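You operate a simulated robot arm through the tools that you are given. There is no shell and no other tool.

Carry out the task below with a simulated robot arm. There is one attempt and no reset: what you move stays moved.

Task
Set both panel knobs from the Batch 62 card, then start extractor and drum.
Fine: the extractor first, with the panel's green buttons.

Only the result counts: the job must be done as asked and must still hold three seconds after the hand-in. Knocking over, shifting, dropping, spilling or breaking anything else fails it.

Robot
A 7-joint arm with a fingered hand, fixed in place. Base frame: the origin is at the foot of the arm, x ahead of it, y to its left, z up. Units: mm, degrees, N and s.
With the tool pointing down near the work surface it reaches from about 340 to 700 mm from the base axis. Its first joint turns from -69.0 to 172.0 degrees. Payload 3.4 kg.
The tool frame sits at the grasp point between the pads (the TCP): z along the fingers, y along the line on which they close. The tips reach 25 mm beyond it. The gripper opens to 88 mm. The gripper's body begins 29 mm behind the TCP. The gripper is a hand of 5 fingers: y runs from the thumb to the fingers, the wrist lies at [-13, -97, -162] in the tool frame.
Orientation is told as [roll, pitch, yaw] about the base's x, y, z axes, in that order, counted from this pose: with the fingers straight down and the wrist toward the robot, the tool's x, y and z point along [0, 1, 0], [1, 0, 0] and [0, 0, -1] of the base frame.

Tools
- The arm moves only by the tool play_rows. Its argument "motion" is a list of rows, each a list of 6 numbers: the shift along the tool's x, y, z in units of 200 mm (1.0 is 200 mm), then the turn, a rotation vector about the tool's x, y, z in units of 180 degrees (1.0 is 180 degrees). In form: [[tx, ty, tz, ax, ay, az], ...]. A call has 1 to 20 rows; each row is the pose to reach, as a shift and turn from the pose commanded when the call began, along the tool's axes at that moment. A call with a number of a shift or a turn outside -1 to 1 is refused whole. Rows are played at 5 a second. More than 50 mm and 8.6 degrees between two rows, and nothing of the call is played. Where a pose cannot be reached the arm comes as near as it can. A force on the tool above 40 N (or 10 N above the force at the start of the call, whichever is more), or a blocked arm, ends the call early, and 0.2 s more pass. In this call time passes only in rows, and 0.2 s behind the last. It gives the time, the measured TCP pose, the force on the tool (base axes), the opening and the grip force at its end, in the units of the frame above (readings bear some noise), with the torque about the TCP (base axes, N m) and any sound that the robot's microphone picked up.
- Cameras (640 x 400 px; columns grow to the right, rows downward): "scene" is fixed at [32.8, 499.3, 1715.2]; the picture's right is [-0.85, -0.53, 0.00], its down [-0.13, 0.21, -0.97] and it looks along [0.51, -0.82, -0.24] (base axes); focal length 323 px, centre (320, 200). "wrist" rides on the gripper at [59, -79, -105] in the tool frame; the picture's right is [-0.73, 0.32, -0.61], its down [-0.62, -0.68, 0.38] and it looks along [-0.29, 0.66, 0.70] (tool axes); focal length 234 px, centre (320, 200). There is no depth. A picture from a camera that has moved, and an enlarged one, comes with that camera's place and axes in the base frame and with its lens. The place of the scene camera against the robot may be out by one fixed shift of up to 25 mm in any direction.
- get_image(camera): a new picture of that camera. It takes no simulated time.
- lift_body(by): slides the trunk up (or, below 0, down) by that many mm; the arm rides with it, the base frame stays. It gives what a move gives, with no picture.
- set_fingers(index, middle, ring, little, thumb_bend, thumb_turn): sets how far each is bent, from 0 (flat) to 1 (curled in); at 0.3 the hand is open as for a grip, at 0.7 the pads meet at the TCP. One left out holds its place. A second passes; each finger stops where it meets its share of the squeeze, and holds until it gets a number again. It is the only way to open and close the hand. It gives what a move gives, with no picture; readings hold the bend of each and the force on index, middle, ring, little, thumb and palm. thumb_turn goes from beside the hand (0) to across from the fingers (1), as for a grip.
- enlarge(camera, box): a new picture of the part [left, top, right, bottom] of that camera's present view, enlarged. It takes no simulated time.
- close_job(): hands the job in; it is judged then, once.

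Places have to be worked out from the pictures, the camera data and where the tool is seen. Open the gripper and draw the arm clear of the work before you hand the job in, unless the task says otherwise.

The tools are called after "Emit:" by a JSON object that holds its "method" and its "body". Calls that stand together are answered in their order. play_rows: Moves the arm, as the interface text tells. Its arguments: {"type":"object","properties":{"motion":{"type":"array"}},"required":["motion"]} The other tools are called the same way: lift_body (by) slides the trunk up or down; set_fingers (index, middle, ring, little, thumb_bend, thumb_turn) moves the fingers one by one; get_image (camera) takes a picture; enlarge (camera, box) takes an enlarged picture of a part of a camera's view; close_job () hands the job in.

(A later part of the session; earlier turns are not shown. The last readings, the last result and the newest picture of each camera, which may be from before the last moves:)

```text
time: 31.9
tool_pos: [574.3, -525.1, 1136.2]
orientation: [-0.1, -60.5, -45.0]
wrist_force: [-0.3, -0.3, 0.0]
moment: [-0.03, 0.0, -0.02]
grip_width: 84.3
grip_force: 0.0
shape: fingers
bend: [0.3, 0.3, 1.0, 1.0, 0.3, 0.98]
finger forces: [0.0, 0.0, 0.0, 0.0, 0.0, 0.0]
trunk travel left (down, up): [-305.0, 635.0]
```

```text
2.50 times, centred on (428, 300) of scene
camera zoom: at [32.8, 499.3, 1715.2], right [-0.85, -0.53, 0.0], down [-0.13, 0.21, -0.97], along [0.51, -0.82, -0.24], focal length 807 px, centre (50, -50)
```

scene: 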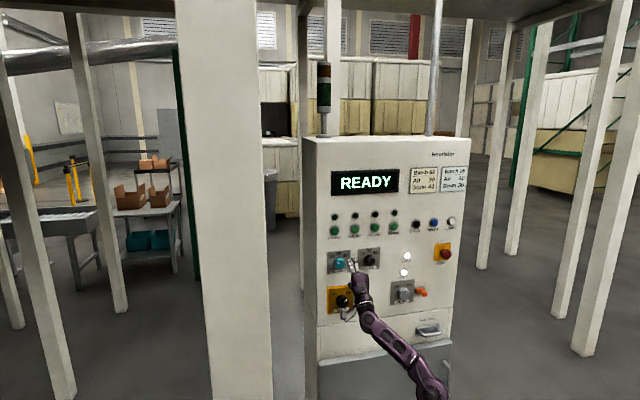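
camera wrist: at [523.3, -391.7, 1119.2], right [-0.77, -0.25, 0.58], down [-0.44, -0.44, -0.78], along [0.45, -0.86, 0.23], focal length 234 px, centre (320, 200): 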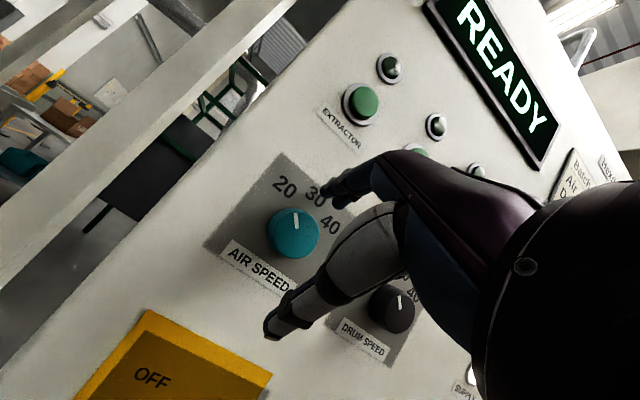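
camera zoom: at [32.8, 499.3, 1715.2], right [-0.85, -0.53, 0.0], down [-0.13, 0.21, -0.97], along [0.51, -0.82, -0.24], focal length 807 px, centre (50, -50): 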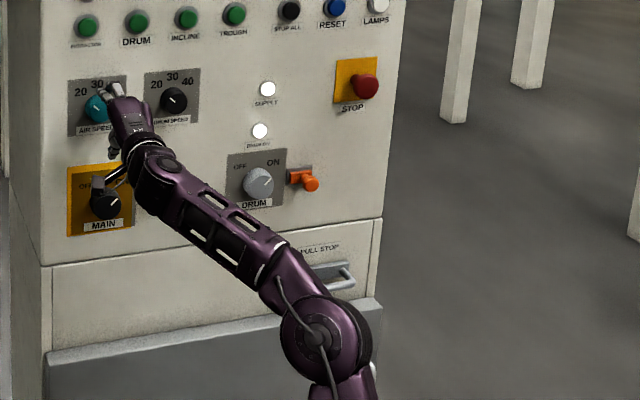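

Reach is fine here (m≈777). For a better knob grip I want less tilt, so I'll rotate in place toward pitch −75° and see whether the wrist limit allows it when the arm is extended.

Emit:
{"method": "play_rows", "body": {"motion": [[0, 0, 0, -0.027, 0, 0], [0, 0, 0, -0.054, 0, 0], [0, 0, 0, -0.0805, 0, 0]]}}

```text
time: 32.6
tool_pos: [574.1, -525.5, 1136.8]
orientation: [0.1, -74.9, -45.1]
wrist_force: [0.1, 0.6, 0.6]
moment: [-0.03, 0.0, -0.03]
grip_width: 84.9
grip_force: 0.1
shape: fingers
bend: [0.3, 0.3, 1.0, 1.0, 0.3, 0.98]
finger forces: [0.1, 0.1, 0.0, 0.0, 0.0, 0.1]
trunk travel left (down, up): [-305.0, 635.0]
```

Pitch −75° holds at m≈777. I'll try a further 13° toward horizontal.

Emit:
{"method": "play_rows", "body": {"motion": [[0, 0, 0, -0.025, 0, 0], [0, 0, 0, -0.05, 0, 0], [0, 0, 0, -0.072, 0, 0]]}}

```text
time: 33.5
tool_pos: [572.8, -524.5, 1137.8]
orientation: [0.6, -79.3, -45.8]
wrist_force: [-0.6, -0.4, -0.6]
moment: [-0.02, 0.04, -0.02]
grip_width: 84.8
grip_force: 0.1
shape: fingers
bend: [0.3, 0.3, 1.0, 1.0, 0.3, 0.98]
finger forces: [0.0, 0.1, 0.0, 0.0, 0.0, 0.0]
out of reach, approached as far as the arm can: row 2, 3
trunk travel left (down, up): [-305.0, 635.0]
```

The limit here is about −79°, good enough for a slightly tilted grip. I'll settle at pitch −76°, then test rolling about the knob axis in free space: first clockwise 40°.

Emit:
{"method": "play_rows", "body": {"motion": [[0, 0, 0, 0.009, 0, 0.002], [0, 0, 0, 0.018, 0, 0.004]]}}

```text
time: 34.0
tool_pos: [575.1, -525.2, 1136.7]
orientation: [3.3, -75.9, -48.7]
wrist_force: [-0.4, 0.4, -0.2]
moment: [0.02, -0.04, 0.0]
grip_width: 84.6
grip_force: 0.1
shape: fingers
bend: [0.3, 0.3, 1.0, 1.0, 0.3, 0.98]
finger forces: [0.0, 0.1, 0.1, 0.1, 0.0, 0.0]
trunk travel left (down, up): [-305.0, 635.0]
```

Orientation is close to square. Testing +40° clockwise about the panel normal in free space.

Emit:
{"method": "play_rows", "body": {"motion": [[0, 0, 0, 0.0004, 0.0108, 0.0431], [0, 0, 0, 0.0008, 0.0216, 0.0862], [0, 0, 0, 0.0012, 0.0324, 0.1293], [0, 0, 0, 0.0016, 0.0432, 0.1725], [0, 0, 0, 0.002, 0.054, 0.2156]]}}

```text
time: 35.2
tool_pos: [574.5, -524.6, 1137.3]
orientation: [73.8, -47.0, -114.0]
wrist_force: [-0.6, 0.7, -0.1]
moment: [0.0, -0.01, 0.0]
grip_width: 84.6
grip_force: 0.1
shape: fingers
bend: [0.3, 0.3, 1.0, 1.0, 0.3, 0.98]
finger forces: [0.0, 0.0, 0.1, 0.0, 0.0, 0.0]
trunk travel left (down, up): [-305.0, 635.0]
```

+40° works. I'll test another +40° to learn the range for the Drum knob's 90° turn.

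Emit:
{"method": "play_rows", "body": {"motion": [[0, 0, 0, 0.0004, 0.0108, 0.0431], [0, 0, 0, 0.0008, 0.0216, 0.0862], [0, 0, 0, 0.0012, 0.0324, 0.1293], [0, 0, 0, 0.0016, 0.0432, 0.1725], [0, 0, 0, 0.002, 0.054, 0.2156]]}}

Emit:
{"method": "get_image", "body": {"camera": "wrist"}}

Emit:
{"method": "enlarge", "body": {"camera": "scene", "box": [300, 220, 556, 380]}}

```text
time: 36.5
tool_pos: [574.4, -525.1, 1137.3]
orientation: [87.3, -8.7, -120.8]
wrist_force: [-0.3, 0.5, 0.9]
moment: [0.04, 0.0, -0.01]
grip_width: 84.8
grip_force: 0.1
shape: fingers
bend: [0.3, 0.3, 1.0, 1.0, 0.3, 0.98]
finger forces: [0.0, 0.1, 0.1, 0.0, 0.1, 0.1]
trunk travel left (down, up): [-305.0, 635.0]
```

```text
taken
camera wrist: at [531.1, -397.5, 1187.0], right [-0.77, -0.04, -0.64], down [0.6, 0.32, -0.74], along [0.23, -0.95, -0.22], focal length 234 px, centre (320, 200)
```

wrist: 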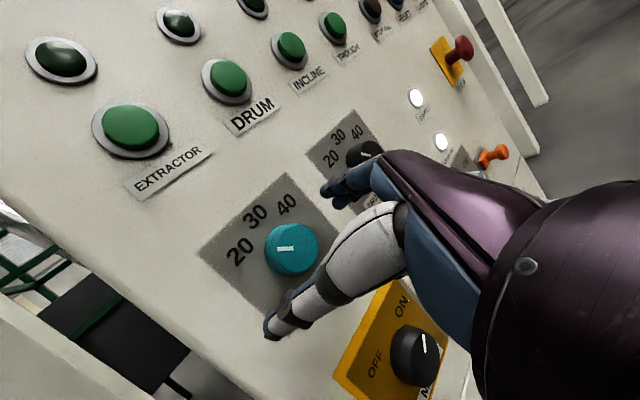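

```text
2.50 times, centred on (428, 300) of scene
camera zoom: at [32.8, 499.3, 1715.2], right [-0.85, -0.53, 0.0], down [-0.13, 0.21, -0.97], along [0.51, -0.82, -0.24], focal length 807 px, centre (50, -50)
```

zoom: 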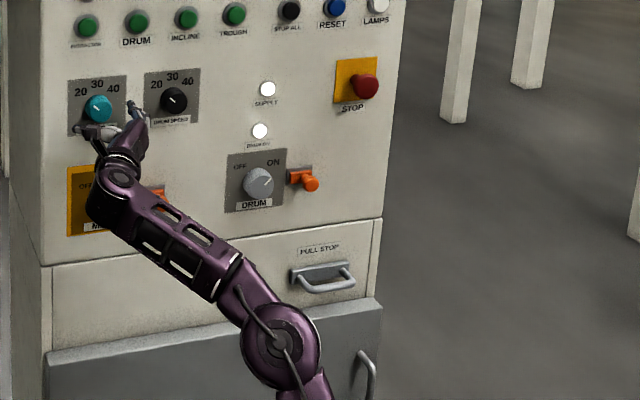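

A full 80° of roll is reachable, with a good view of the knobs. In this rolled pose I'll test whether the tilt can be removed so the tool z lies fully along the panel normal.

Emit:
{"method": "play_rows", "body": {"motion": [[0, 0, 0, -0.026, 0, 0], [0, 0, 0, -0.052, 0, 0], [0, 0, 0, -0.078, 0, 0]]}}

Emit:
{"method": "get_image", "body": {"camera": "wrist"}}

```text
time: 37.2
tool_pos: [571.9, -525.4, 1134.0]
orientation: [89.0, -9.0, -132.7]
wrist_force: [0.1, -0.6, -0.4]
moment: [0.01, -0.01, 0.01]
grip_width: 84.7
grip_force: 0.0
shape: fingers
bend: [0.3, 0.3, 1.0, 1.0, 0.3, 0.98]
finger forces: [0.1, 0.0, 0.0, 0.0, 0.0, 0.0]
out of reach, approached as far as the arm can: row 3
trunk travel left (down, up): [-305.0, 635.0]
```

```text
taken
camera wrist: at [554.1, -391.0, 1179.4], right [-0.75, 0.1, -0.66], down [0.66, 0.17, -0.73], along [0.04, -0.98, -0.19], focal length 234 px, centre (320, 200)
```

wrist: 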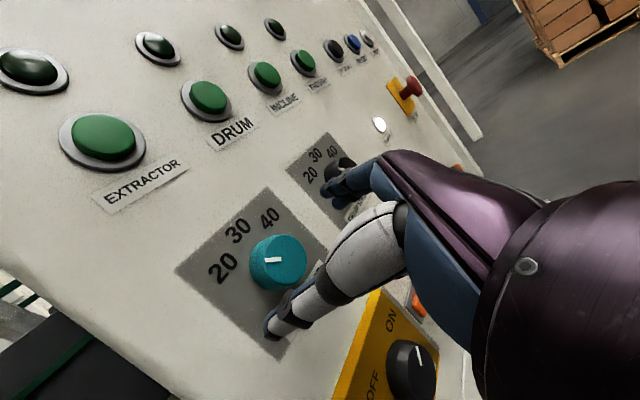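

Now the tool z is within ~2° of the panel normal with y pointing right (roll ≈80°). I'll test extending 25 mm further; the tips will still be ~12 mm short of the knob front.

Emit:
{"method": "play_rows", "body": {"motion": [[0, 0, 0.06, 0, 0, 0], [0, 0, 0.125, 0, 0, 0]]}}

Emit:
{"method": "enlarge", "body": {"camera": "wrist", "box": [170, 170, 410, 320]}}

Emit:
{"method": "enlarge", "body": {"camera": "scene", "box": [310, 230, 438, 310]}}

```text
time: 37.9
tool_pos: [572.3, -526.3, 1132.9]
orientation: [89.1, -9.0, -132.6]
wrist_force: [-0.9, 0.6, -0.3]
moment: [0.0, 0.0, 0.01]
grip_width: 84.9
grip_force: 0.1
shape: fingers
bend: [0.3, 0.3, 1.0, 1.0, 0.3, 0.98]
finger forces: [0.0, 0.1, 0.0, 0.1, 0.0, 0.1]
out of reach, approached as far as the arm can: row 1, 2
trunk travel left (down, up): [-305.0, 635.0]
```

```text
2.67 times, centred on (290, 245) of wrist
camera zoom: at [554.7, -390.7, 1179.3], right [-0.75, 0.1, -0.66], down [0.66, 0.17, -0.73], along [0.04, -0.98, -0.19], focal length 624 px, centre (400, 80)
```

zoom: 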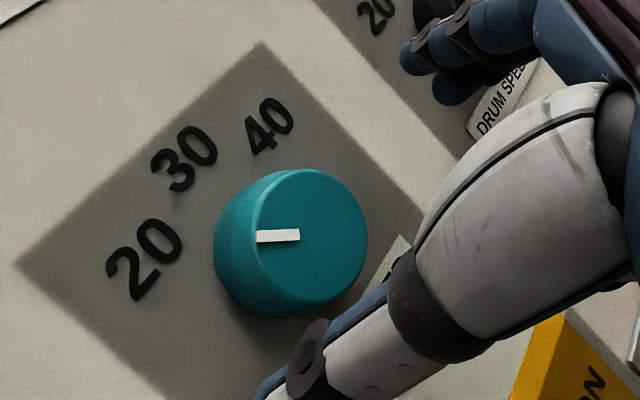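

```text
5.00 times, centred on (374, 270) of scene
camera zoom: at [32.8, 499.3, 1715.2], right [-0.85, -0.53, 0.0], down [-0.13, 0.21, -0.97], along [0.51, -0.82, -0.24], focal length 1614 px, centre (50, -150)
```

zoom: 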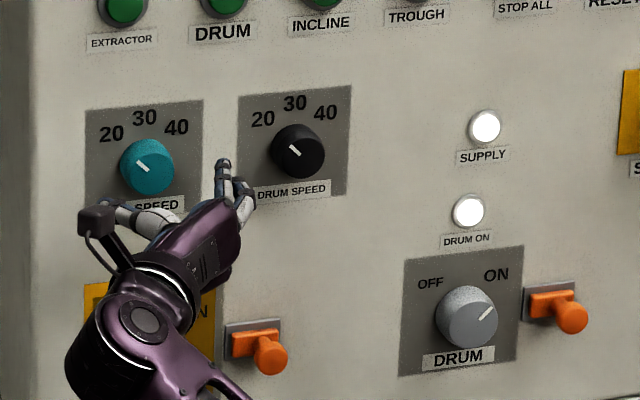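

Blocked in this exact orientation by the wrist limit. I'll tilt back by ~12° and try to extend again.

Emit:
{"method": "play_rows", "body": {"motion": [[0, 0, 0, 0.033, 0, 0], [0, 0, 0, 0.067, 0, 0]]}}

Emit:
{"method": "play_rows", "body": {"motion": [[0, 0.01, 0.05, 0, 0, 0], [0, 0.025, 0.1, 0, 0, 0]]}}

```text
time: 38.5
tool_pos: [572.6, -524.7, 1133.4]
orientation: [87.6, -8.8, -122.7]
wrist_force: [0.4, 1.1, -0.2]
moment: [-0.01, 0.0, 0.0]
grip_width: 84.6
grip_force: 0.1
shape: fingers
bend: [0.3, 0.3, 1.0, 1.0, 0.3, 0.98]
finger forces: [0.0, 0.0, 0.1, 0.0, 0.1, 0.0]
trunk travel left (down, up): [-305.0, 635.0]
```

```text
time: 39.0
tool_pos: [585.3, -540.9, 1132.5]
orientation: [87.6, -8.9, -122.7]
wrist_force: [0.5, -0.8, 0.1]
moment: [-0.01, -0.01, -0.04]
grip_width: 84.9
grip_force: 0.0
shape: fingers
bend: [0.3, 0.3, 1.0, 1.0, 0.3, 0.98]
finger forces: [0.1, 0.1, 0.0, 0.0, 0.0, 0.1]
trunk travel left (down, up): [-305.0, 635.0]
```

Extending works with a 12° tilt (m≈796). Let me look at how the fingers line up with the Air knob now.

Emit:
{"method": "get_image", "body": {"camera": "wrist"}}

Emit:
{"method": "enlarge", "body": {"camera": "wrist", "box": [200, 130, 424, 270]}}

Emit:
{"method": "enlarge", "body": {"camera": "scene", "box": [310, 230, 438, 310]}}

```text
taken
camera wrist: at [547.2, -411.6, 1182.5], right [-0.77, -0.01, -0.64], down [0.61, 0.29, -0.74], along [0.2, -0.96, -0.21], focal length 234 px, centre (320, 200)
```

wrist: 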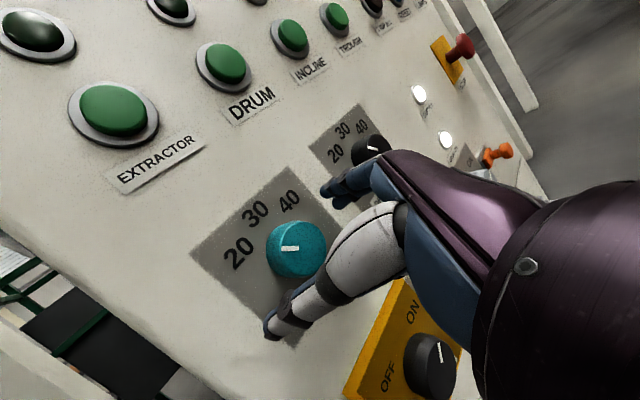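

```text
2.86 times, centred on (312, 200) of wrist
camera zoom: at [547.2, -411.6, 1182.5], right [-0.77, -0.01, -0.64], down [0.61, 0.29, -0.74], along [0.2, -0.96, -0.21], focal length 669 px, centre (343, 200)
```

zoom: 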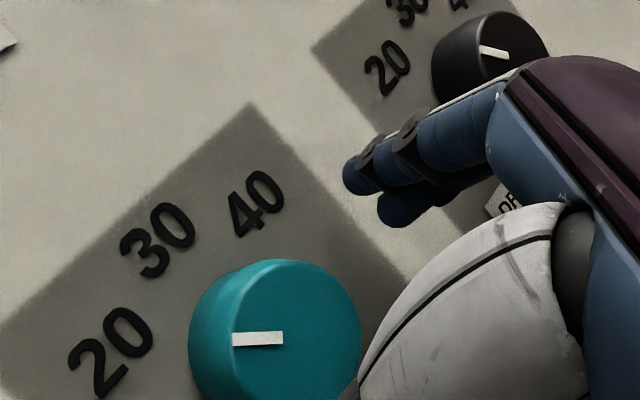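

```text
5.00 times, centred on (374, 270) of scene
camera zoom: at [32.8, 499.3, 1715.2], right [-0.85, -0.53, 0.0], down [-0.13, 0.21, -0.97], along [0.51, -0.82, -0.24], focal length 1614 px, centre (50, -150)
```

zoom: 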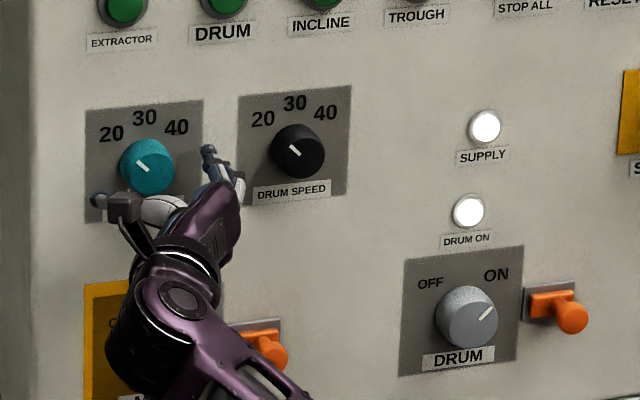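

Refined from the near views: the Air knob front is at m≈831, l≈35, z≈1130, and the panel plate at m≈846. A squarer grip needs a little more reach, and here the wrist is above shoulder level. I'll retract and raise the trunk 200 mm, then bring the hand back down to retest.

Emit:
{"method": "play_rows", "body": {"motion": [[0, -0.016, -0.075, 0, 0, 0], [0, -0.032, -0.15, 0, 0, 0], [0, -0.042, -0.2, 0, 0, 0]]}}

Emit:
{"method": "lift_body", "body": {"by": 180}}

```text
time: 39.9
tool_pos: [556.7, -510.9, 1134.3]
orientation: [87.5, -8.8, -122.7]
wrist_force: [0.6, 0.6, -0.1]
moment: [0.04, 0.02, 0.03]
grip_width: 84.7
grip_force: 0.1
shape: fingers
bend: [0.3, 0.3, 1.0, 1.0, 0.3, 0.98]
finger forces: [0.1, 0.1, 0.0, 0.0, 0.0, 0.0]
trunk travel left (down, up): [-305.0, 635.0]
```

```text
time: 41.9
tool_pos: [558.3, -512.2, 1313.5]
orientation: [87.6, -8.9, -122.6]
wrist_force: [0.1, 0.1, 0.5]
moment: [-0.02, 0.02, -0.02]
grip_width: 84.9
grip_force: 0.0
shape: fingers
bend: [0.3, 0.3, 1.0, 1.0, 0.3, 0.98]
finger forces: [0.1, 0.1, 0.1, 0.0, 0.0, 0.0]
trunk travel left (down, up): [-485.0, 455.0]
```

Now I bring the hand back down 182 mm to knob height at m≈757.

Emit:
{"method": "play_rows", "body": {"motion": [[-0.18, -0.028, 0.008, 0, 0, 0], [-0.36, -0.056, 0.015, 0, 0, 0], [-0.54, -0.085, 0.023, 0, 0, 0], [-0.72, -0.113, 0.03, 0, 0, 0], [-0.898, -0.141, 0.038, 0, 0, 0]]}}

Emit:
{"method": "enlarge", "body": {"camera": "scene", "box": [300, 220, 556, 380]}}

```text
time: 43.0
tool_pos: [558.9, -511.0, 1128.8]
orientation: [87.6, -8.9, -122.8]
wrist_force: [0.2, 0.6, 0.0]
moment: [-0.01, 0.0, 0.02]
grip_width: 84.6
grip_force: 0.1
shape: fingers
bend: [0.3, 0.3, 1.0, 1.0, 0.3, 0.98]
finger forces: [0.1, 0.0, 0.0, 0.0, 0.0, 0.0]
trunk travel left (down, up): [-485.0, 455.0]
```

```text
2.50 times, centred on (428, 300) of scene
camera zoom: at [32.8, 499.3, 1715.2], right [-0.85, -0.53, 0.0], down [-0.13, 0.21, -0.97], along [0.51, -0.82, -0.24], focal length 807 px, centre (50, -50)
```

zoom: 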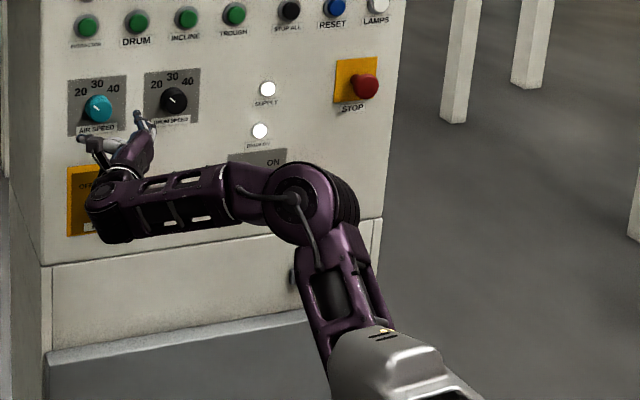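

The elbow is still well bent, so there's more reach in hand. I'll remove the tilt here (−12° about tool x).

Emit:
{"method": "play_rows", "body": {"motion": [[0, 0, 0, -0.033, 0, 0], [0, 0, 0, -0.067, 0, 0]]}}

```text
time: 43.6
tool_pos: [563.9, -540.7, 1134.0]
orientation: [89.3, -9.0, -134.9]
wrist_force: [0.1, 0.1, -0.9]
moment: [0.0, -0.03, -0.03]
grip_width: 84.7
grip_force: 0.0
shape: fingers
bend: [0.3, 0.3, 1.0, 1.0, 0.3, 0.98]
finger forces: [0.0, 0.1, 0.1, 0.0, 0.0, 0.0]
out of reach, approached as far as the arm can: row 2
trunk travel left (down, up): [-485.0, 455.0]
```

Interesting: the solver reached zero tilt by moving out to m≈781 and l≈16, so farther out is easier. Now I shift back left to l≈35 and forward to m≈801, tips still ~5 mm short of the knob front.

Emit:
{"method": "play_rows", "body": {"motion": [[0, -0.05, 0.04, 0, 0, 0], [0.001, -0.094, 0.07, 0, 0, 0], [0.001, -0.094, 0.1, 0, 0, 0]]}}

Emit:
{"method": "get_image", "body": {"camera": "wrist"}}

Emit:
{"method": "enlarge", "body": {"camera": "scene", "box": [310, 230, 438, 310]}}

```text
time: 44.5
tool_pos: [590.7, -540.2, 1131.3]
orientation: [89.5, -9.2, -134.9]
wrist_force: [0.2, -0.3, -0.2]
moment: [-0.01, -0.03, 0.01]
grip_width: 84.7
grip_force: 0.2
shape: fingers
bend: [0.3, 0.3, 1.0, 1.0, 0.3, 0.98]
finger forces: [0.0, 0.0, 0.0, 0.0, 0.1, 0.0]
trunk travel left (down, up): [-485.0, 455.0]
```

```text
taken
camera wrist: at [577.5, -404.6, 1177.2], right [-0.74, 0.13, -0.66], down [0.67, 0.14, -0.73], along [0.0, -0.98, -0.19], focal length 234 px, centre (320, 200)
```

wrist: 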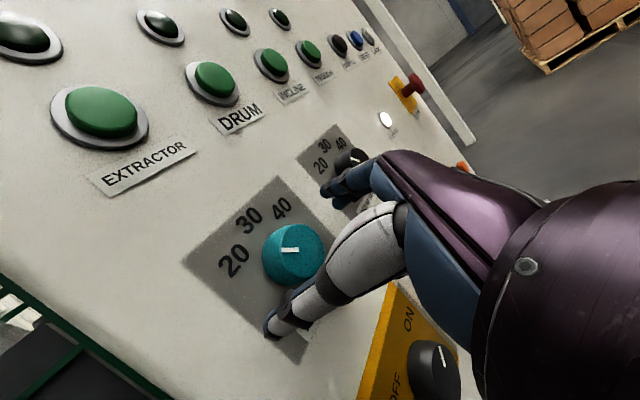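

```text
5.00 times, centred on (374, 270) of scene
camera zoom: at [32.8, 499.3, 1715.2], right [-0.85, -0.53, 0.0], down [-0.13, 0.21, -0.97], along [0.51, -0.82, -0.24], focal length 1614 px, centre (50, -150)
```

zoom: 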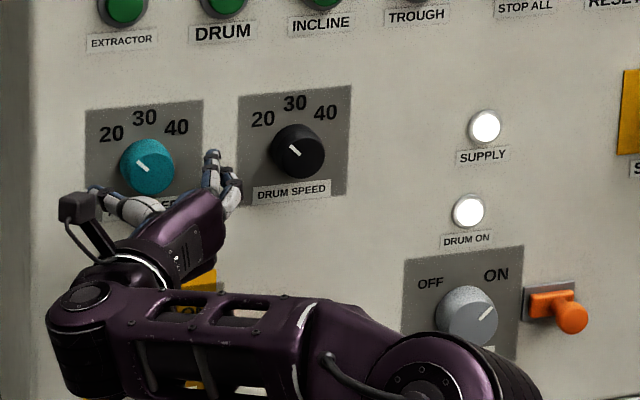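

Excellent: TCP is at m≈800, l≈35.7, z≈1131, with zero tilt and centred on the Air knob. For the clockwise 45° turn I want to start with the hand rolled back, so I'll test rolling −45° about tool z here in free space.

Emit:
{"method": "play_rows", "body": {"motion": [[-0.007, 0, 0, 0, 0, -0.042], [-0.007, 0, 0, 0, 0, -0.084], [-0.007, 0, 0, 0, 0, -0.126], [-0.007, 0, 0, 0, 0, -0.168], [-0.007, 0, 0, 0, 0, -0.21], [-0.007, 0, 0, 0, 0, -0.25]]}}

```text
time: 45.9
tool_pos: [590.5, -540.0, 1131.0]
orientation: [89.2, -54.2, -134.3]
wrist_force: [0.2, -0.5, -0.1]
moment: [-0.01, -0.01, -0.02]
grip_width: 84.9
grip_force: 0.2
shape: fingers
bend: [0.3, 0.3, 1.0, 1.0, 0.3, 0.98]
finger forces: [0.0, 0.0, 0.0, 0.0, 0.1, 0.0]
trunk travel left (down, up): [-485.0, 455.0]
```

The pre-rolled pose is reachable with position held. I'll advance 15 mm so the fingers straddle the knob, watching the force, and check visually.

Emit:
{"method": "play_rows", "body": {"motion": [[0, 0, 0.025, 0, 0, 0], [0, 0, 0.05, 0, 0, 0], [0, 0, 0.075, 0, 0, 0]]}}

Emit:
{"method": "get_image", "body": {"camera": "wrist"}}

Emit:
{"method": "enlarge", "body": {"camera": "scene", "box": [310, 230, 438, 310]}}

```text
time: 46.6
tool_pos: [599.4, -550.8, 1129.9]
orientation: [89.2, -54.3, -134.3]
wrist_force: [-0.6, -0.8, 0.1]
moment: [-0.01, -0.01, 0.0]
grip_width: 84.5
grip_force: 0.1
shape: fingers
bend: [0.3, 0.3, 1.0, 1.0, 0.3, 0.98]
finger forces: [0.0, 0.1, 0.0, 0.0, 0.1, 0.0]
trunk travel left (down, up): [-485.0, 455.0]
```

```text
taken
camera wrist: at [591.8, -410.1, 1100.3], right [-0.98, -0.12, -0.16], down [0.19, -0.34, -0.92], along [0.06, -0.93, 0.36], focal length 234 px, centre (320, 200)
```

wrist: 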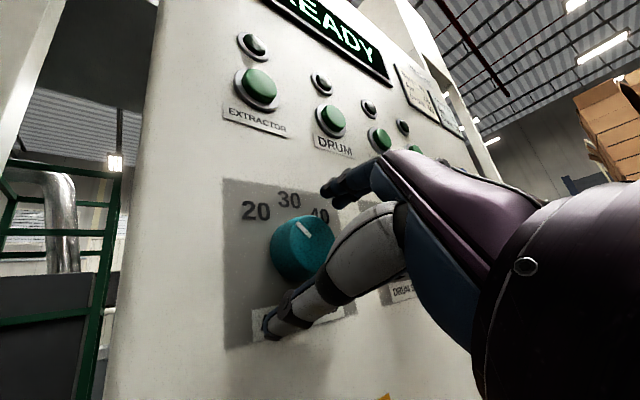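

```text
5.00 times, centred on (374, 270) of scene
camera zoom: at [32.8, 499.3, 1715.2], right [-0.85, -0.53, 0.0], down [-0.13, 0.21, -0.97], along [0.51, -0.82, -0.24], focal length 1614 px, centre (50, -150)
```

zoom: 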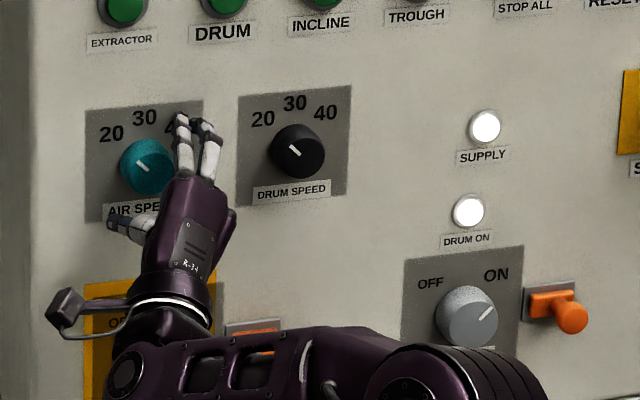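

Hand straddles the knob with no contact (TCP m≈813). I'll go 4 mm deeper, then close the index, middle and thumb on the knob.

Emit:
{"method": "play_rows", "body": {"motion": [[0.0, 0, 0.01, 0, 0, 0], [0.0, 0, 0.02, 0, 0, 0]]}}

Emit:
{"method": "set_fingers", "body": {"index": 0.45, "middle": 0.45, "thumb_bend": 0.45}}

Emit:
{"method": "get_image", "body": {"camera": "wrist"}}

Emit:
{"method": "enlarge", "body": {"camera": "scene", "box": [310, 230, 438, 310]}}

```text
time: 47.2
tool_pos: [602.9, -554.5, 1129.8]
orientation: [89.2, -54.1, -134.3]
wrist_force: [1.1, 0.4, 0.1]
moment: [-0.02, -0.03, 0.02]
grip_width: 84.8
grip_force: 0.0
shape: fingers
bend: [0.3, 0.3, 1.0, 1.0, 0.3, 0.98]
finger forces: [0.0, 0.1, 0.1, 0.1, 0.1, 0.0]
trunk travel left (down, up): [-485.0, 455.0]
```

```text
time: 48.2
tool_pos: [603.5, -553.0, 1130.2]
orientation: [89.1, -54.2, -134.3]
wrist_force: [0.2, 0.7, -0.1]
moment: [0.0, 0.01, 0.02]
grip_width: 53.1
grip_force: 0.1
shape: fingers
bend: [0.45, 0.45, 1.0, 1.0, 0.45, 0.98]
finger forces: [0.1, 0.0, 0.0, 0.0, 0.1, 0.0]
trunk travel left (down, up): [-485.0, 455.0]
```

```text
taken
camera wrist: at [594.6, -412.8, 1100.7], right [-0.98, -0.12, -0.16], down [0.19, -0.34, -0.92], along [0.06, -0.93, 0.36], focal length 234 px, centre (320, 200)
```

wrist: 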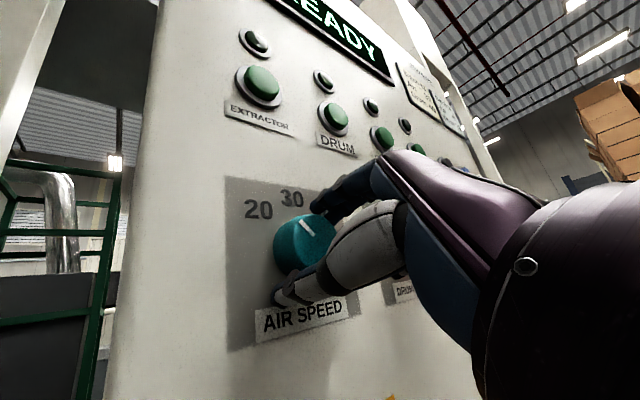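

```text
5.00 times, centred on (374, 270) of scene
camera zoom: at [32.8, 499.3, 1715.2], right [-0.85, -0.53, 0.0], down [-0.13, 0.21, -0.97], along [0.51, -0.82, -0.24], focal length 1614 px, centre (50, -150)
```

zoom: 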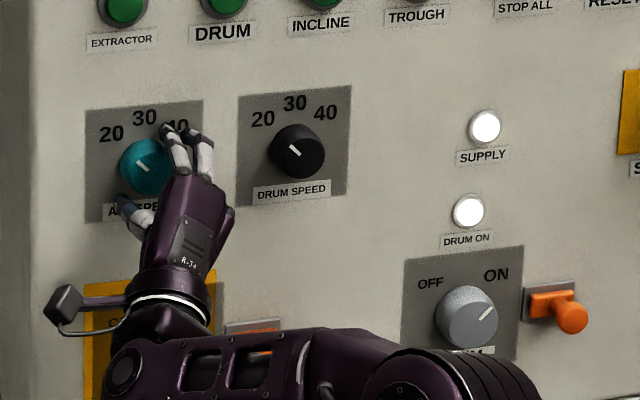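

No contact yet (opening 53 mm). I'll take a close look at the finger placement around the knob.

Emit:
{"method": "enlarge", "body": {"camera": "wrist", "box": [220, 160, 412, 280]}}

Emit:
{"method": "enlarge", "body": {"camera": "wrist", "box": [250, 190, 362, 320]}}

```text
3.33 times, centred on (316, 220) of wrist
camera zoom: at [594.6, -412.8, 1100.7], right [-0.98, -0.12, -0.16], down [0.19, -0.34, -0.92], along [0.06, -0.93, 0.36], focal length 781 px, centre (333, 133)
```

zoom: 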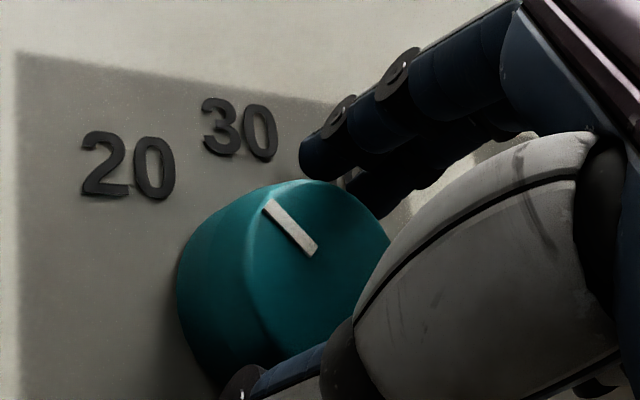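

```text
3.08 times, centred on (306, 255) of wrist
camera zoom: at [594.6, -412.8, 1100.7], right [-0.98, -0.12, -0.16], down [0.19, -0.34, -0.92], along [0.06, -0.93, 0.36], focal length 720 px, centre (363, 31)
```

zoom: 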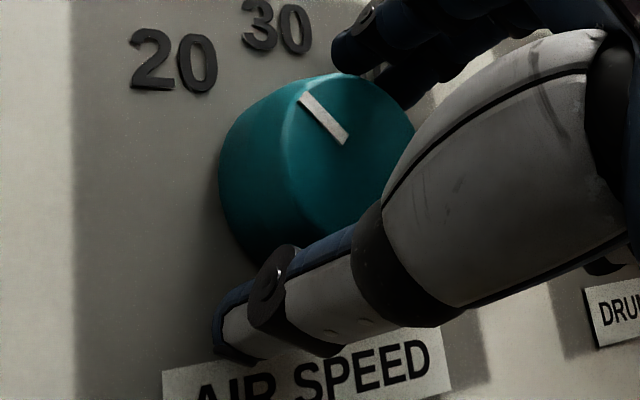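

Good placement: index and middle at the upper right of the knob, thumb at the lower left. Closing now to grip.

Emit:
{"method": "set_fingers", "body": {"index": 0.6, "middle": 0.6, "thumb_bend": 0.6}}

Emit:
{"method": "enlarge", "body": {"camera": "wrist", "box": [220, 160, 412, 280]}}

Emit:
{"method": "enlarge", "body": {"camera": "scene", "box": [310, 240, 406, 300]}}

```text
time: 49.2
tool_pos: [602.8, -554.1, 1130.9]
orientation: [89.2, -54.1, -134.5]
wrist_force: [-1.1, -1.3, 2.4]
moment: [-0.02, -0.02, -0.04]
grip_width: 33.7
grip_force: 4.4
shape: fingers
bend: [0.54, 0.57, 1.0, 1.0, 0.54, 0.97]
finger forces: [3.5, 2.8, 0.0, 0.0, 3.8, 0.0]
trunk travel left (down, up): [-485.0, 455.0]
```

```text
3.33 times, centred on (316, 220) of wrist
camera zoom: at [594.1, -413.0, 1101.0], right [-0.98, -0.12, -0.16], down [0.19, -0.34, -0.92], along [0.06, -0.93, 0.36], focal length 781 px, centre (333, 133)
```

zoom: 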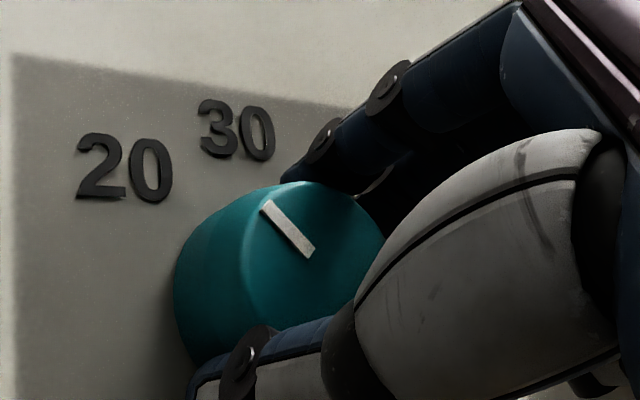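

```text
6.67 times, centred on (358, 270) of scene
camera zoom: at [32.8, 499.3, 1715.2], right [-0.85, -0.53, 0.0], down [-0.13, 0.21, -0.97], along [0.51, -0.82, -0.24], focal length 2152 px, centre (67, -267)
```

zoom: 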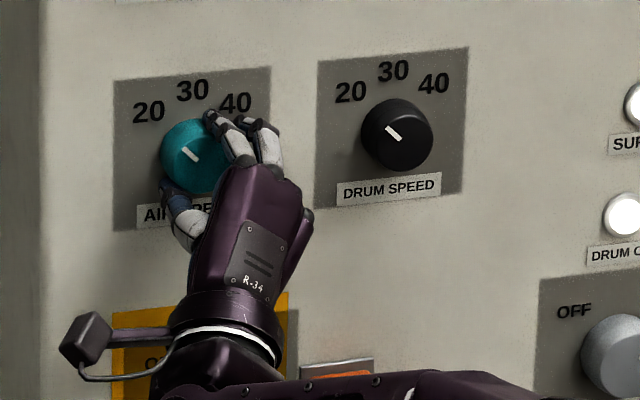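

All three digits are in contact (~3–4 N). I'll ask for a firmer squeeze by commanding further closure.

Emit:
{"method": "set_fingers", "body": {"index": 0.8, "middle": 0.8, "thumb_bend": 0.8}}

```text
time: 50.2
tool_pos: [600.5, -554.9, 1131.4]
orientation: [89.2, -54.0, -134.4]
wrist_force: [-1.5, -9.5, 9.7]
moment: [-0.12, -0.09, -0.11]
grip_width: 31.3
grip_force: 15.2
shape: fingers
bend: [0.56, 0.6, 1.0, 1.0, 0.56, 0.96]
finger forces: [10.6, 11.1, 0.0, 0.0, 10.1, 0.0]
trunk travel left (down, up): [-485.0, 455.0]
```

Firm grip of about 10 N per digit. Now I turn clockwise 45° about the tool z axis.

Emit:
{"method": "play_rows", "body": {"motion": [[0, 0, 0, 0, 0, 0.02], [0, 0, 0, 0, 0, 0.05], [0, 0, 0, 0, 0, 0.08], [0, 0, 0, 0, 0, 0.11], [0, 0, 0, 0, 0, 0.14], [0, 0, 0, 0, 0, 0.17], [0, 0, 0, 0, 0, 0.2], [0, 0, 0, 0, 0, 0.23], [0, 0, 0, 0, 0, 0.25]]}}

Emit:
{"method": "get_image", "body": {"camera": "wrist"}}

Emit:
{"method": "enlarge", "body": {"camera": "scene", "box": [310, 240, 406, 300]}}

```text
time: 52.2
tool_pos: [600.7, -554.9, 1130.0]
orientation: [89.5, -8.9, -134.9]
wrist_force: [-8.9, -6.9, -1.7]
moment: [-0.03, 0.1, -0.13]
grip_width: 31.4
grip_force: 16.8
shape: fingers
bend: [0.56, 0.6, 1.0, 1.0, 0.56, 0.96]
finger forces: [9.5, 12.5, 0.0, 0.1, 11.8, 0.1]
trunk travel left (down, up): [-485.0, 455.0]
```

```text
taken
camera wrist: at [588.3, -420.2, 1175.9], right [-0.74, 0.13, -0.66], down [0.67, 0.14, -0.73], along [0.0, -0.98, -0.19], focal length 234 px, centre (320, 200)
```

wrist: 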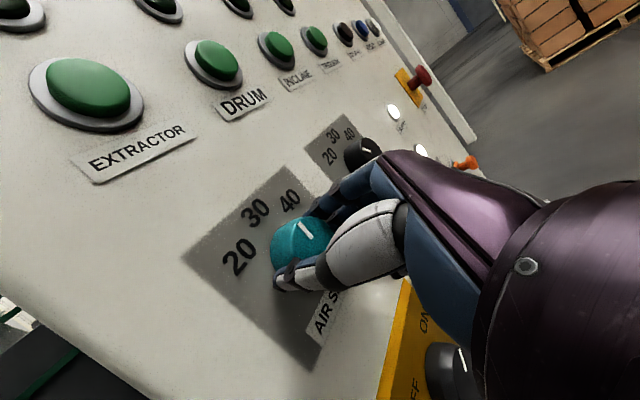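

```text
6.67 times, centred on (358, 270) of scene
camera zoom: at [32.8, 499.3, 1715.2], right [-0.85, -0.53, 0.0], down [-0.13, 0.21, -0.97], along [0.51, -0.82, -0.24], focal length 2152 px, centre (67, -267)
```

zoom: 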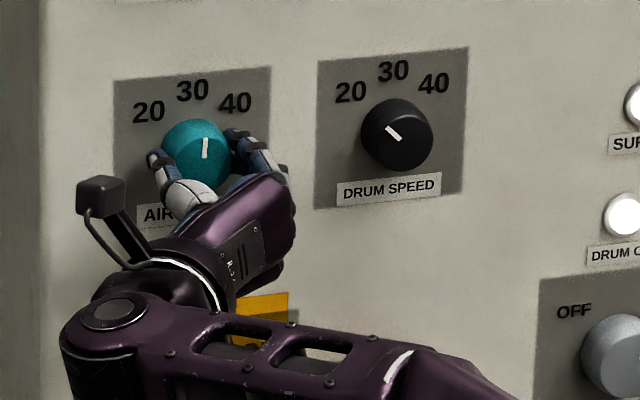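

The knob followed the hand, and the pointer is now near 30. Enlarging to judge the pointer angle precisely.

Emit:
{"method": "enlarge", "body": {"camera": "scene", "box": [326, 246, 358, 266]}}

Emit:
{"method": "enlarge", "body": {"camera": "wrist", "box": [220, 170, 348, 280]}}

```text
16.00 times, centred on (342, 256) of scene
camera zoom: at [32.8, 499.3, 1715.2], right [-0.85, -0.53, 0.0], down [-0.13, 0.21, -0.97], along [0.51, -0.82, -0.24], focal length 5166 px, centre (-32, -696)
```

zoom: 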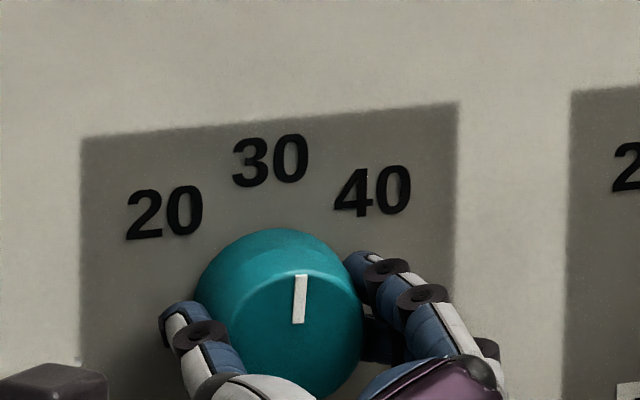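

```text
3.64 times, centred on (284, 225) of wrist
camera zoom: at [588.3, -420.2, 1175.9], right [-0.74, 0.13, -0.66], down [0.67, 0.14, -0.73], along [0.0, -0.98, -0.19], focal length 852 px, centre (451, 109)
```

zoom: 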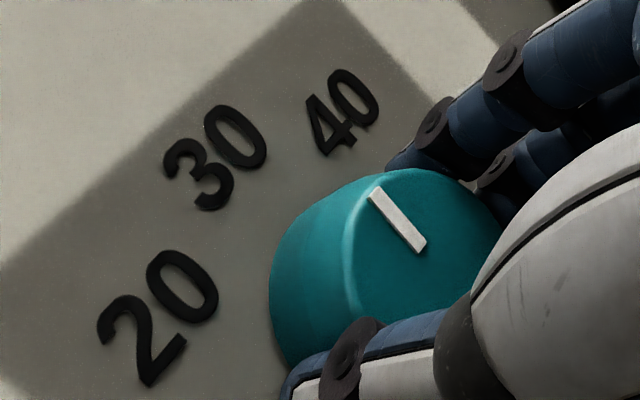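

The pointer reads essentially straight up at 30 (about 0–3°). I'll release by opening the digits together and then back off.

Emit:
{"method": "set_fingers", "body": {"index": 0.3, "middle": 0.3, "thumb_bend": 0.3}}

Emit:
{"method": "play_rows", "body": {"motion": [[0, 0, -0.05, 0, 0, 0], [0, 0, -0.12, 0, 0, 0], [0, 0, -0.22, 0, 0, 0]]}}

Emit:
{"method": "get_image", "body": {"camera": "wrist"}}

Emit:
{"method": "enlarge", "body": {"camera": "scene", "box": [322, 240, 386, 280]}}

```text
time: 53.2
tool_pos: [603.4, -554.0, 1130.2]
orientation: [89.5, -9.2, -134.8]
wrist_force: [-0.2, 0.4, -0.4]
moment: [0.0, -0.01, 0.02]
grip_width: 84.3
grip_force: 0.0
shape: fingers
bend: [0.3, 0.3, 1.0, 1.0, 0.3, 0.97]
finger forces: [0.0, 0.0, 0.1, 0.1, 0.0, 0.0]
trunk travel left (down, up): [-485.0, 455.0]
```

```text
time: 54.0
tool_pos: [573.0, -536.5, 1131.3]
orientation: [89.4, -9.0, -134.8]
wrist_force: [0.2, 0.1, 0.2]
moment: [0.02, -0.02, -0.03]
grip_width: 84.4
grip_force: 0.1
shape: fingers
bend: [0.3, 0.3, 1.0, 1.0, 0.3, 0.97]
finger forces: [0.0, 0.0, 0.0, 0.0, 0.0, 0.0]
out of reach, approached as far as the arm can: row 3
trunk travel left (down, up): [-485.0, 455.0]
```

```text
taken
camera wrist: at [561.3, -400.9, 1178.1], right [-0.74, 0.13, -0.66], down [0.67, 0.14, -0.73], along [0.0, -0.98, -0.19], focal length 234 px, centre (320, 200)
```

wrist: 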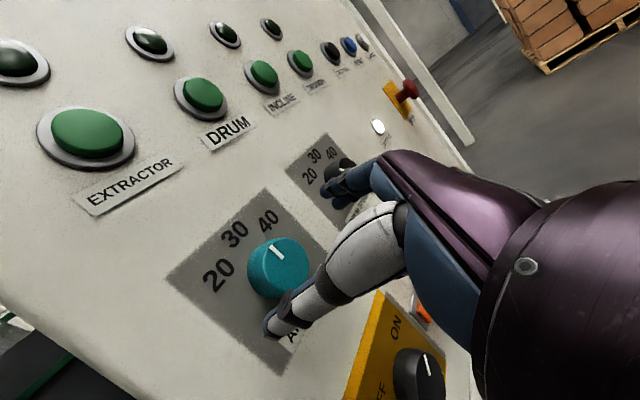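

```text
10.00 times, centred on (354, 260) of scene
camera zoom: at [32.8, 499.3, 1715.2], right [-0.85, -0.53, 0.0], down [-0.13, 0.21, -0.97], along [0.51, -0.82, -0.24], focal length 3229 px, centre (-20, -400)
```

zoom: 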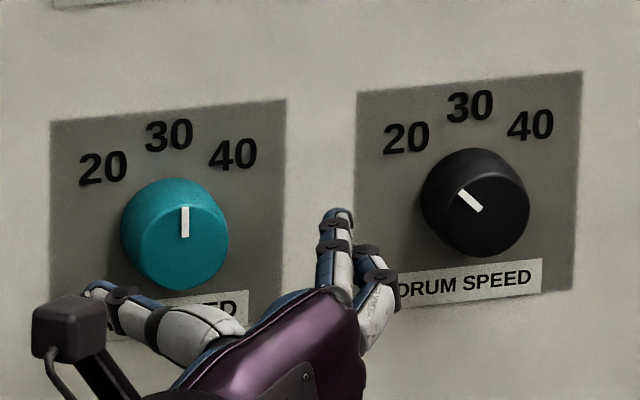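

Air now points straight at 30. Next is the Drum speed knob at about l≈−93, z≈1129. I'll slide the open hand right at a standoff of ~15 mm in front of the knob faces.

Emit:
{"method": "play_rows", "body": {"motion": [[-0.025, 0.146, 0.015, 0, 0, 0], [-0.05, 0.292, 0.02, 0, 0, 0], [-0.077, 0.438, 0.025, 0, 0, 0], [-0.103, 0.585, 0.028, 0, 0, 0]]}}

Emit:
{"method": "get_image", "body": {"camera": "wrist"}}

Emit:
{"method": "enlarge", "body": {"camera": "scene", "box": [322, 240, 418, 300]}}

```text
time: 55.0
tool_pos: [494.0, -625.5, 1130.1]
orientation: [89.4, -9.1, -135.0]
wrist_force: [-0.2, -0.2, 0.8]
moment: [-0.03, 0.01, 0.03]
grip_width: 84.7
grip_force: 0.0
shape: fingers
bend: [0.3, 0.3, 1.0, 1.0, 0.3, 0.97]
finger forces: [0.0, 0.0, 0.0, 0.0, 0.1, 0.0]
trunk travel left (down, up): [-485.0, 455.0]
```

```text
taken
camera wrist: at [481.7, -489.2, 1176.3], right [-0.74, 0.13, -0.66], down [0.67, 0.14, -0.73], along [0.0, -0.98, -0.19], focal length 234 px, centre (320, 200)
```

wrist: 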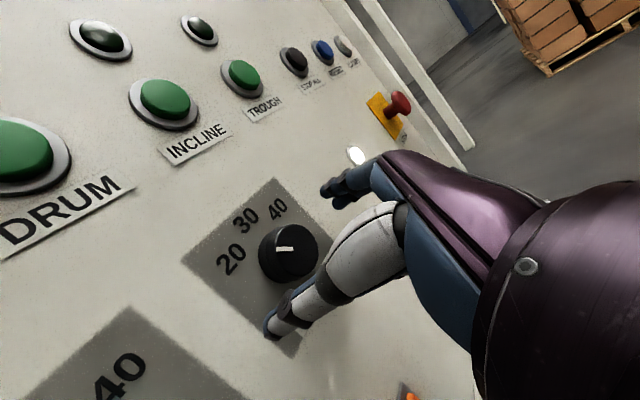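

```text
6.67 times, centred on (370, 270) of scene
camera zoom: at [32.8, 499.3, 1715.2], right [-0.85, -0.53, 0.0], down [-0.13, 0.21, -0.97], along [0.51, -0.82, -0.24], focal length 2152 px, centre (-13, -267)
```

zoom: 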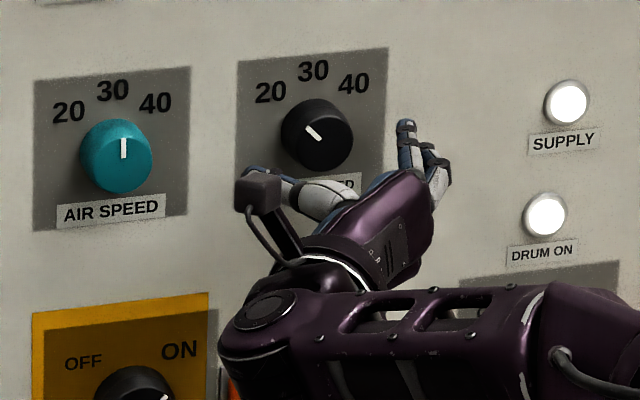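

The hand is now in front of the Drum knob. I'll enlarge to centre on it.

Emit:
{"method": "enlarge", "body": {"camera": "wrist", "box": [220, 190, 348, 300]}}

```text
3.64 times, centred on (284, 245) of wrist
camera zoom: at [481.7, -489.2, 1176.3], right [-0.74, 0.13, -0.66], down [0.67, 0.14, -0.73], along [0.0, -0.98, -0.19], focal length 852 px, centre (451, 36)
```

zoom: 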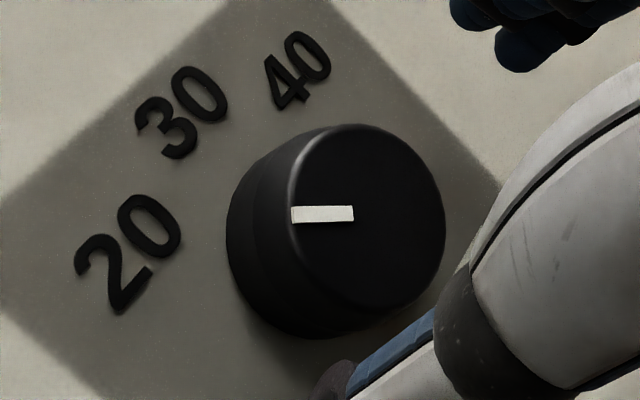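

Averaging the estimates, the Drum knob centre is at l≈−95, z≈1129. I'll roll the hand back 45° with a small centring shift, staying at this standoff.

Emit:
{"method": "play_rows", "body": {"motion": [[-0.0065, 0.009, 0, 0, 0, -0.042], [-0.0065, 0.009, 0, 0, 0, -0.084], [-0.0065, 0.009, 0, 0, 0, -0.126], [-0.0065, 0.009, 0, 0, 0, -0.168], [-0.0065, 0.009, 0, 0, 0, -0.21], [-0.0065, 0.009, 0, 0, 0, -0.25]]}}

Emit:
{"method": "enlarge", "body": {"camera": "wrist", "box": [220, 160, 412, 280]}}

```text
time: 56.5
tool_pos: [492.9, -626.3, 1129.2]
orientation: [89.1, -54.4, -134.3]
wrist_force: [-0.1, -0.1, -0.1]
moment: [0.0, 0.01, 0.0]
grip_width: 84.6
grip_force: 0.1
shape: fingers
bend: [0.3, 0.3, 1.0, 1.0, 0.3, 0.97]
finger forces: [0.1, 0.1, 0.0, 0.0, 0.1, 0.1]
trunk travel left (down, up): [-485.0, 455.0]
```

```text
3.33 times, centred on (316, 220) of wrist
camera zoom: at [484.7, -485.4, 1099.9], right [-0.98, -0.12, -0.16], down [0.19, -0.34, -0.92], along [0.06, -0.93, 0.36], focal length 781 px, centre (333, 133)
```

zoom: 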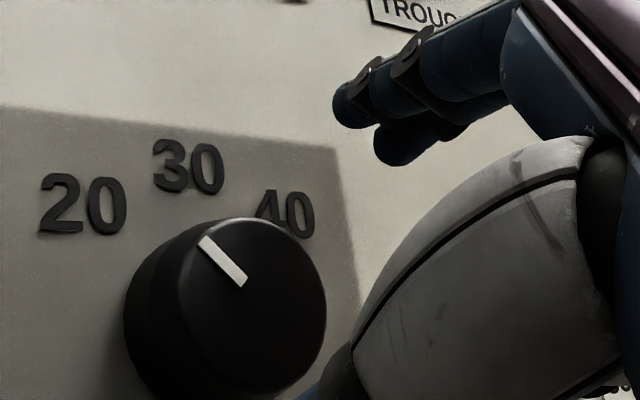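

Aligned (l≈−94.3). Advancing 26 mm to straddle the Drum knob at the same depth as before.

Emit:
{"method": "play_rows", "body": {"motion": [[0, 0, 0.035, 0, 0, 0], [0, 0, 0.07, 0, 0, 0], [0, 0, 0.1, 0, 0, 0], [0, 0, 0.13, 0, 0, 0]]}}

Emit:
{"method": "set_fingers", "body": {"index": 0.45, "middle": 0.45, "thumb_bend": 0.45}}

Emit:
{"method": "enlarge", "body": {"camera": "wrist", "box": [220, 170, 412, 290]}}

Emit:
{"method": "enlarge", "body": {"camera": "scene", "box": [322, 240, 418, 300]}}

```text
time: 57.5
tool_pos: [511.5, -645.0, 1128.8]
orientation: [89.0, -54.2, -134.3]
wrist_force: [0.1, -0.3, 0.3]
moment: [0.01, 0.01, 0.03]
grip_width: 84.7
grip_force: 0.1
shape: fingers
bend: [0.3, 0.3, 1.0, 1.0, 0.3, 0.97]
finger forces: [0.0, 0.0, 0.1, 0.0, 0.0, 0.0]
trunk travel left (down, up): [-485.0, 455.0]
```

```text
time: 58.5
tool_pos: [511.7, -644.4, 1130.1]
orientation: [89.2, -54.1, -134.3]
wrist_force: [-0.9, 0.1, 0.0]
moment: [-0.01, 0.01, -0.02]
grip_width: 53.0
grip_force: 0.0
shape: fingers
bend: [0.45, 0.45, 1.0, 1.0, 0.45, 0.97]
finger forces: [0.0, 0.0, 0.1, 0.0, 0.0, 0.0]
trunk travel left (down, up): [-485.0, 455.0]
```

```text
3.33 times, centred on (316, 230) of wrist
camera zoom: at [503.2, -503.3, 1100.0], right [-0.98, -0.12, -0.16], down [0.19, -0.34, -0.92], along [0.06, -0.93, 0.36], focal length 781 px, centre (333, 100)
```

zoom: 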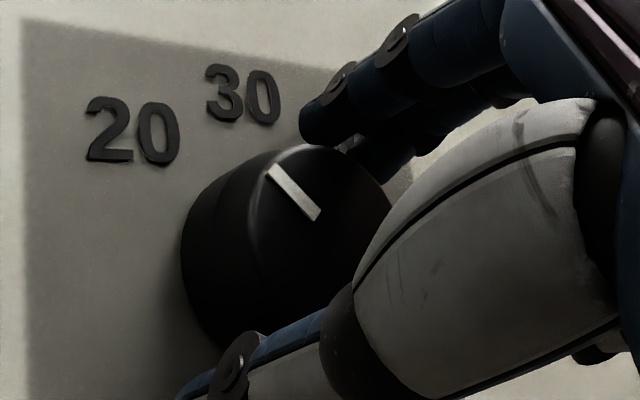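

```text
6.67 times, centred on (370, 270) of scene
camera zoom: at [32.8, 499.3, 1715.2], right [-0.85, -0.53, 0.0], down [-0.13, 0.21, -0.97], along [0.51, -0.82, -0.24], focal length 2152 px, centre (-13, -267)
```

zoom: 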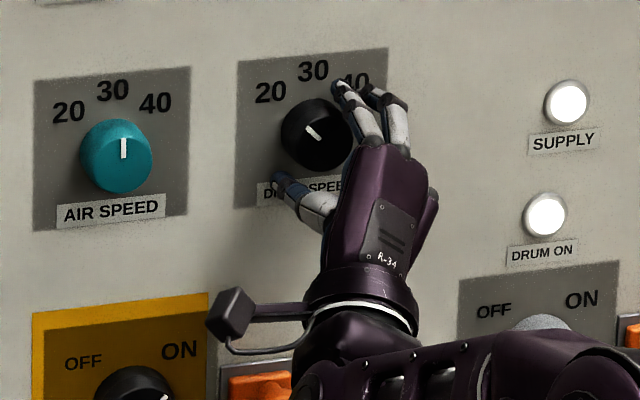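

Placement matches the Air-knob grip almost exactly. Closing firmly.

Emit:
{"method": "set_fingers", "body": {"index": 0.8, "middle": 0.8, "thumb_bend": 0.8}}

```text
time: 59.5
tool_pos: [509.6, -645.4, 1130.8]
orientation: [89.4, -54.0, -134.6]
wrist_force: [-0.4, -10.4, 12.2]
moment: [-0.17, -0.19, -0.14]
grip_width: 31.1
grip_force: 15.6
shape: fingers
bend: [0.55, 0.59, 1.0, 1.0, 0.57, 0.96]
finger forces: [10.9, 11.4, 0.1, 0.1, 8.4, 0.0]
trunk travel left (down, up): [-485.0, 455.0]
```

Grip forces match the earlier successful turn. Turning clockwise 45° (first of two turns).

Emit:
{"method": "play_rows", "body": {"motion": [[0, 0, 0, 0, 0, 0.02], [0, 0, 0, 0, 0, 0.05], [0, 0, 0, 0, 0, 0.08], [0, 0, 0, 0, 0, 0.11], [0, 0, 0, 0, 0, 0.14], [0, 0, 0, 0, 0, 0.17], [0, 0, 0, 0, 0, 0.2], [0, 0, 0, 0, 0, 0.23], [0, 0, 0, 0, 0, 0.25]]}}

Emit:
{"method": "enlarge", "body": {"camera": "scene", "box": [350, 240, 398, 270]}}

```text
time: 61.5
tool_pos: [510.0, -646.1, 1128.6]
orientation: [89.5, -8.9, -134.9]
wrist_force: [-8.0, -7.5, 1.9]
moment: [-0.04, 0.02, -0.19]
grip_width: 31.1
grip_force: 15.1
shape: fingers
bend: [0.55, 0.59, 1.0, 1.0, 0.57, 0.95]
finger forces: [9.9, 10.9, 0.1, 0.1, 10.4, 0.1]
trunk travel left (down, up): [-485.0, 455.0]
```

```text
13.33 times, centred on (374, 255) of scene
camera zoom: at [32.8, 499.3, 1715.2], right [-0.85, -0.53, 0.0], down [-0.13, 0.21, -0.97], along [0.51, -0.82, -0.24], focal length 4305 px, centre (-400, -533)
```

zoom: 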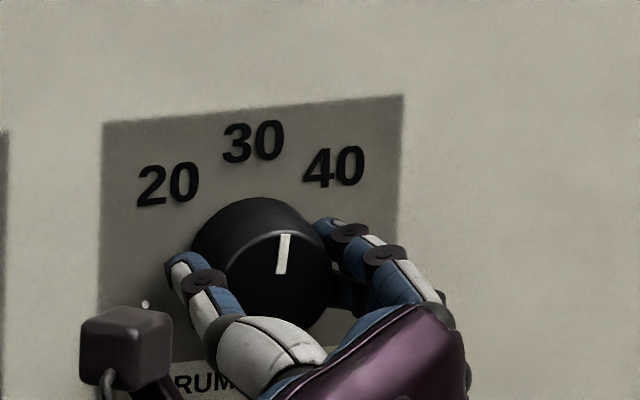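

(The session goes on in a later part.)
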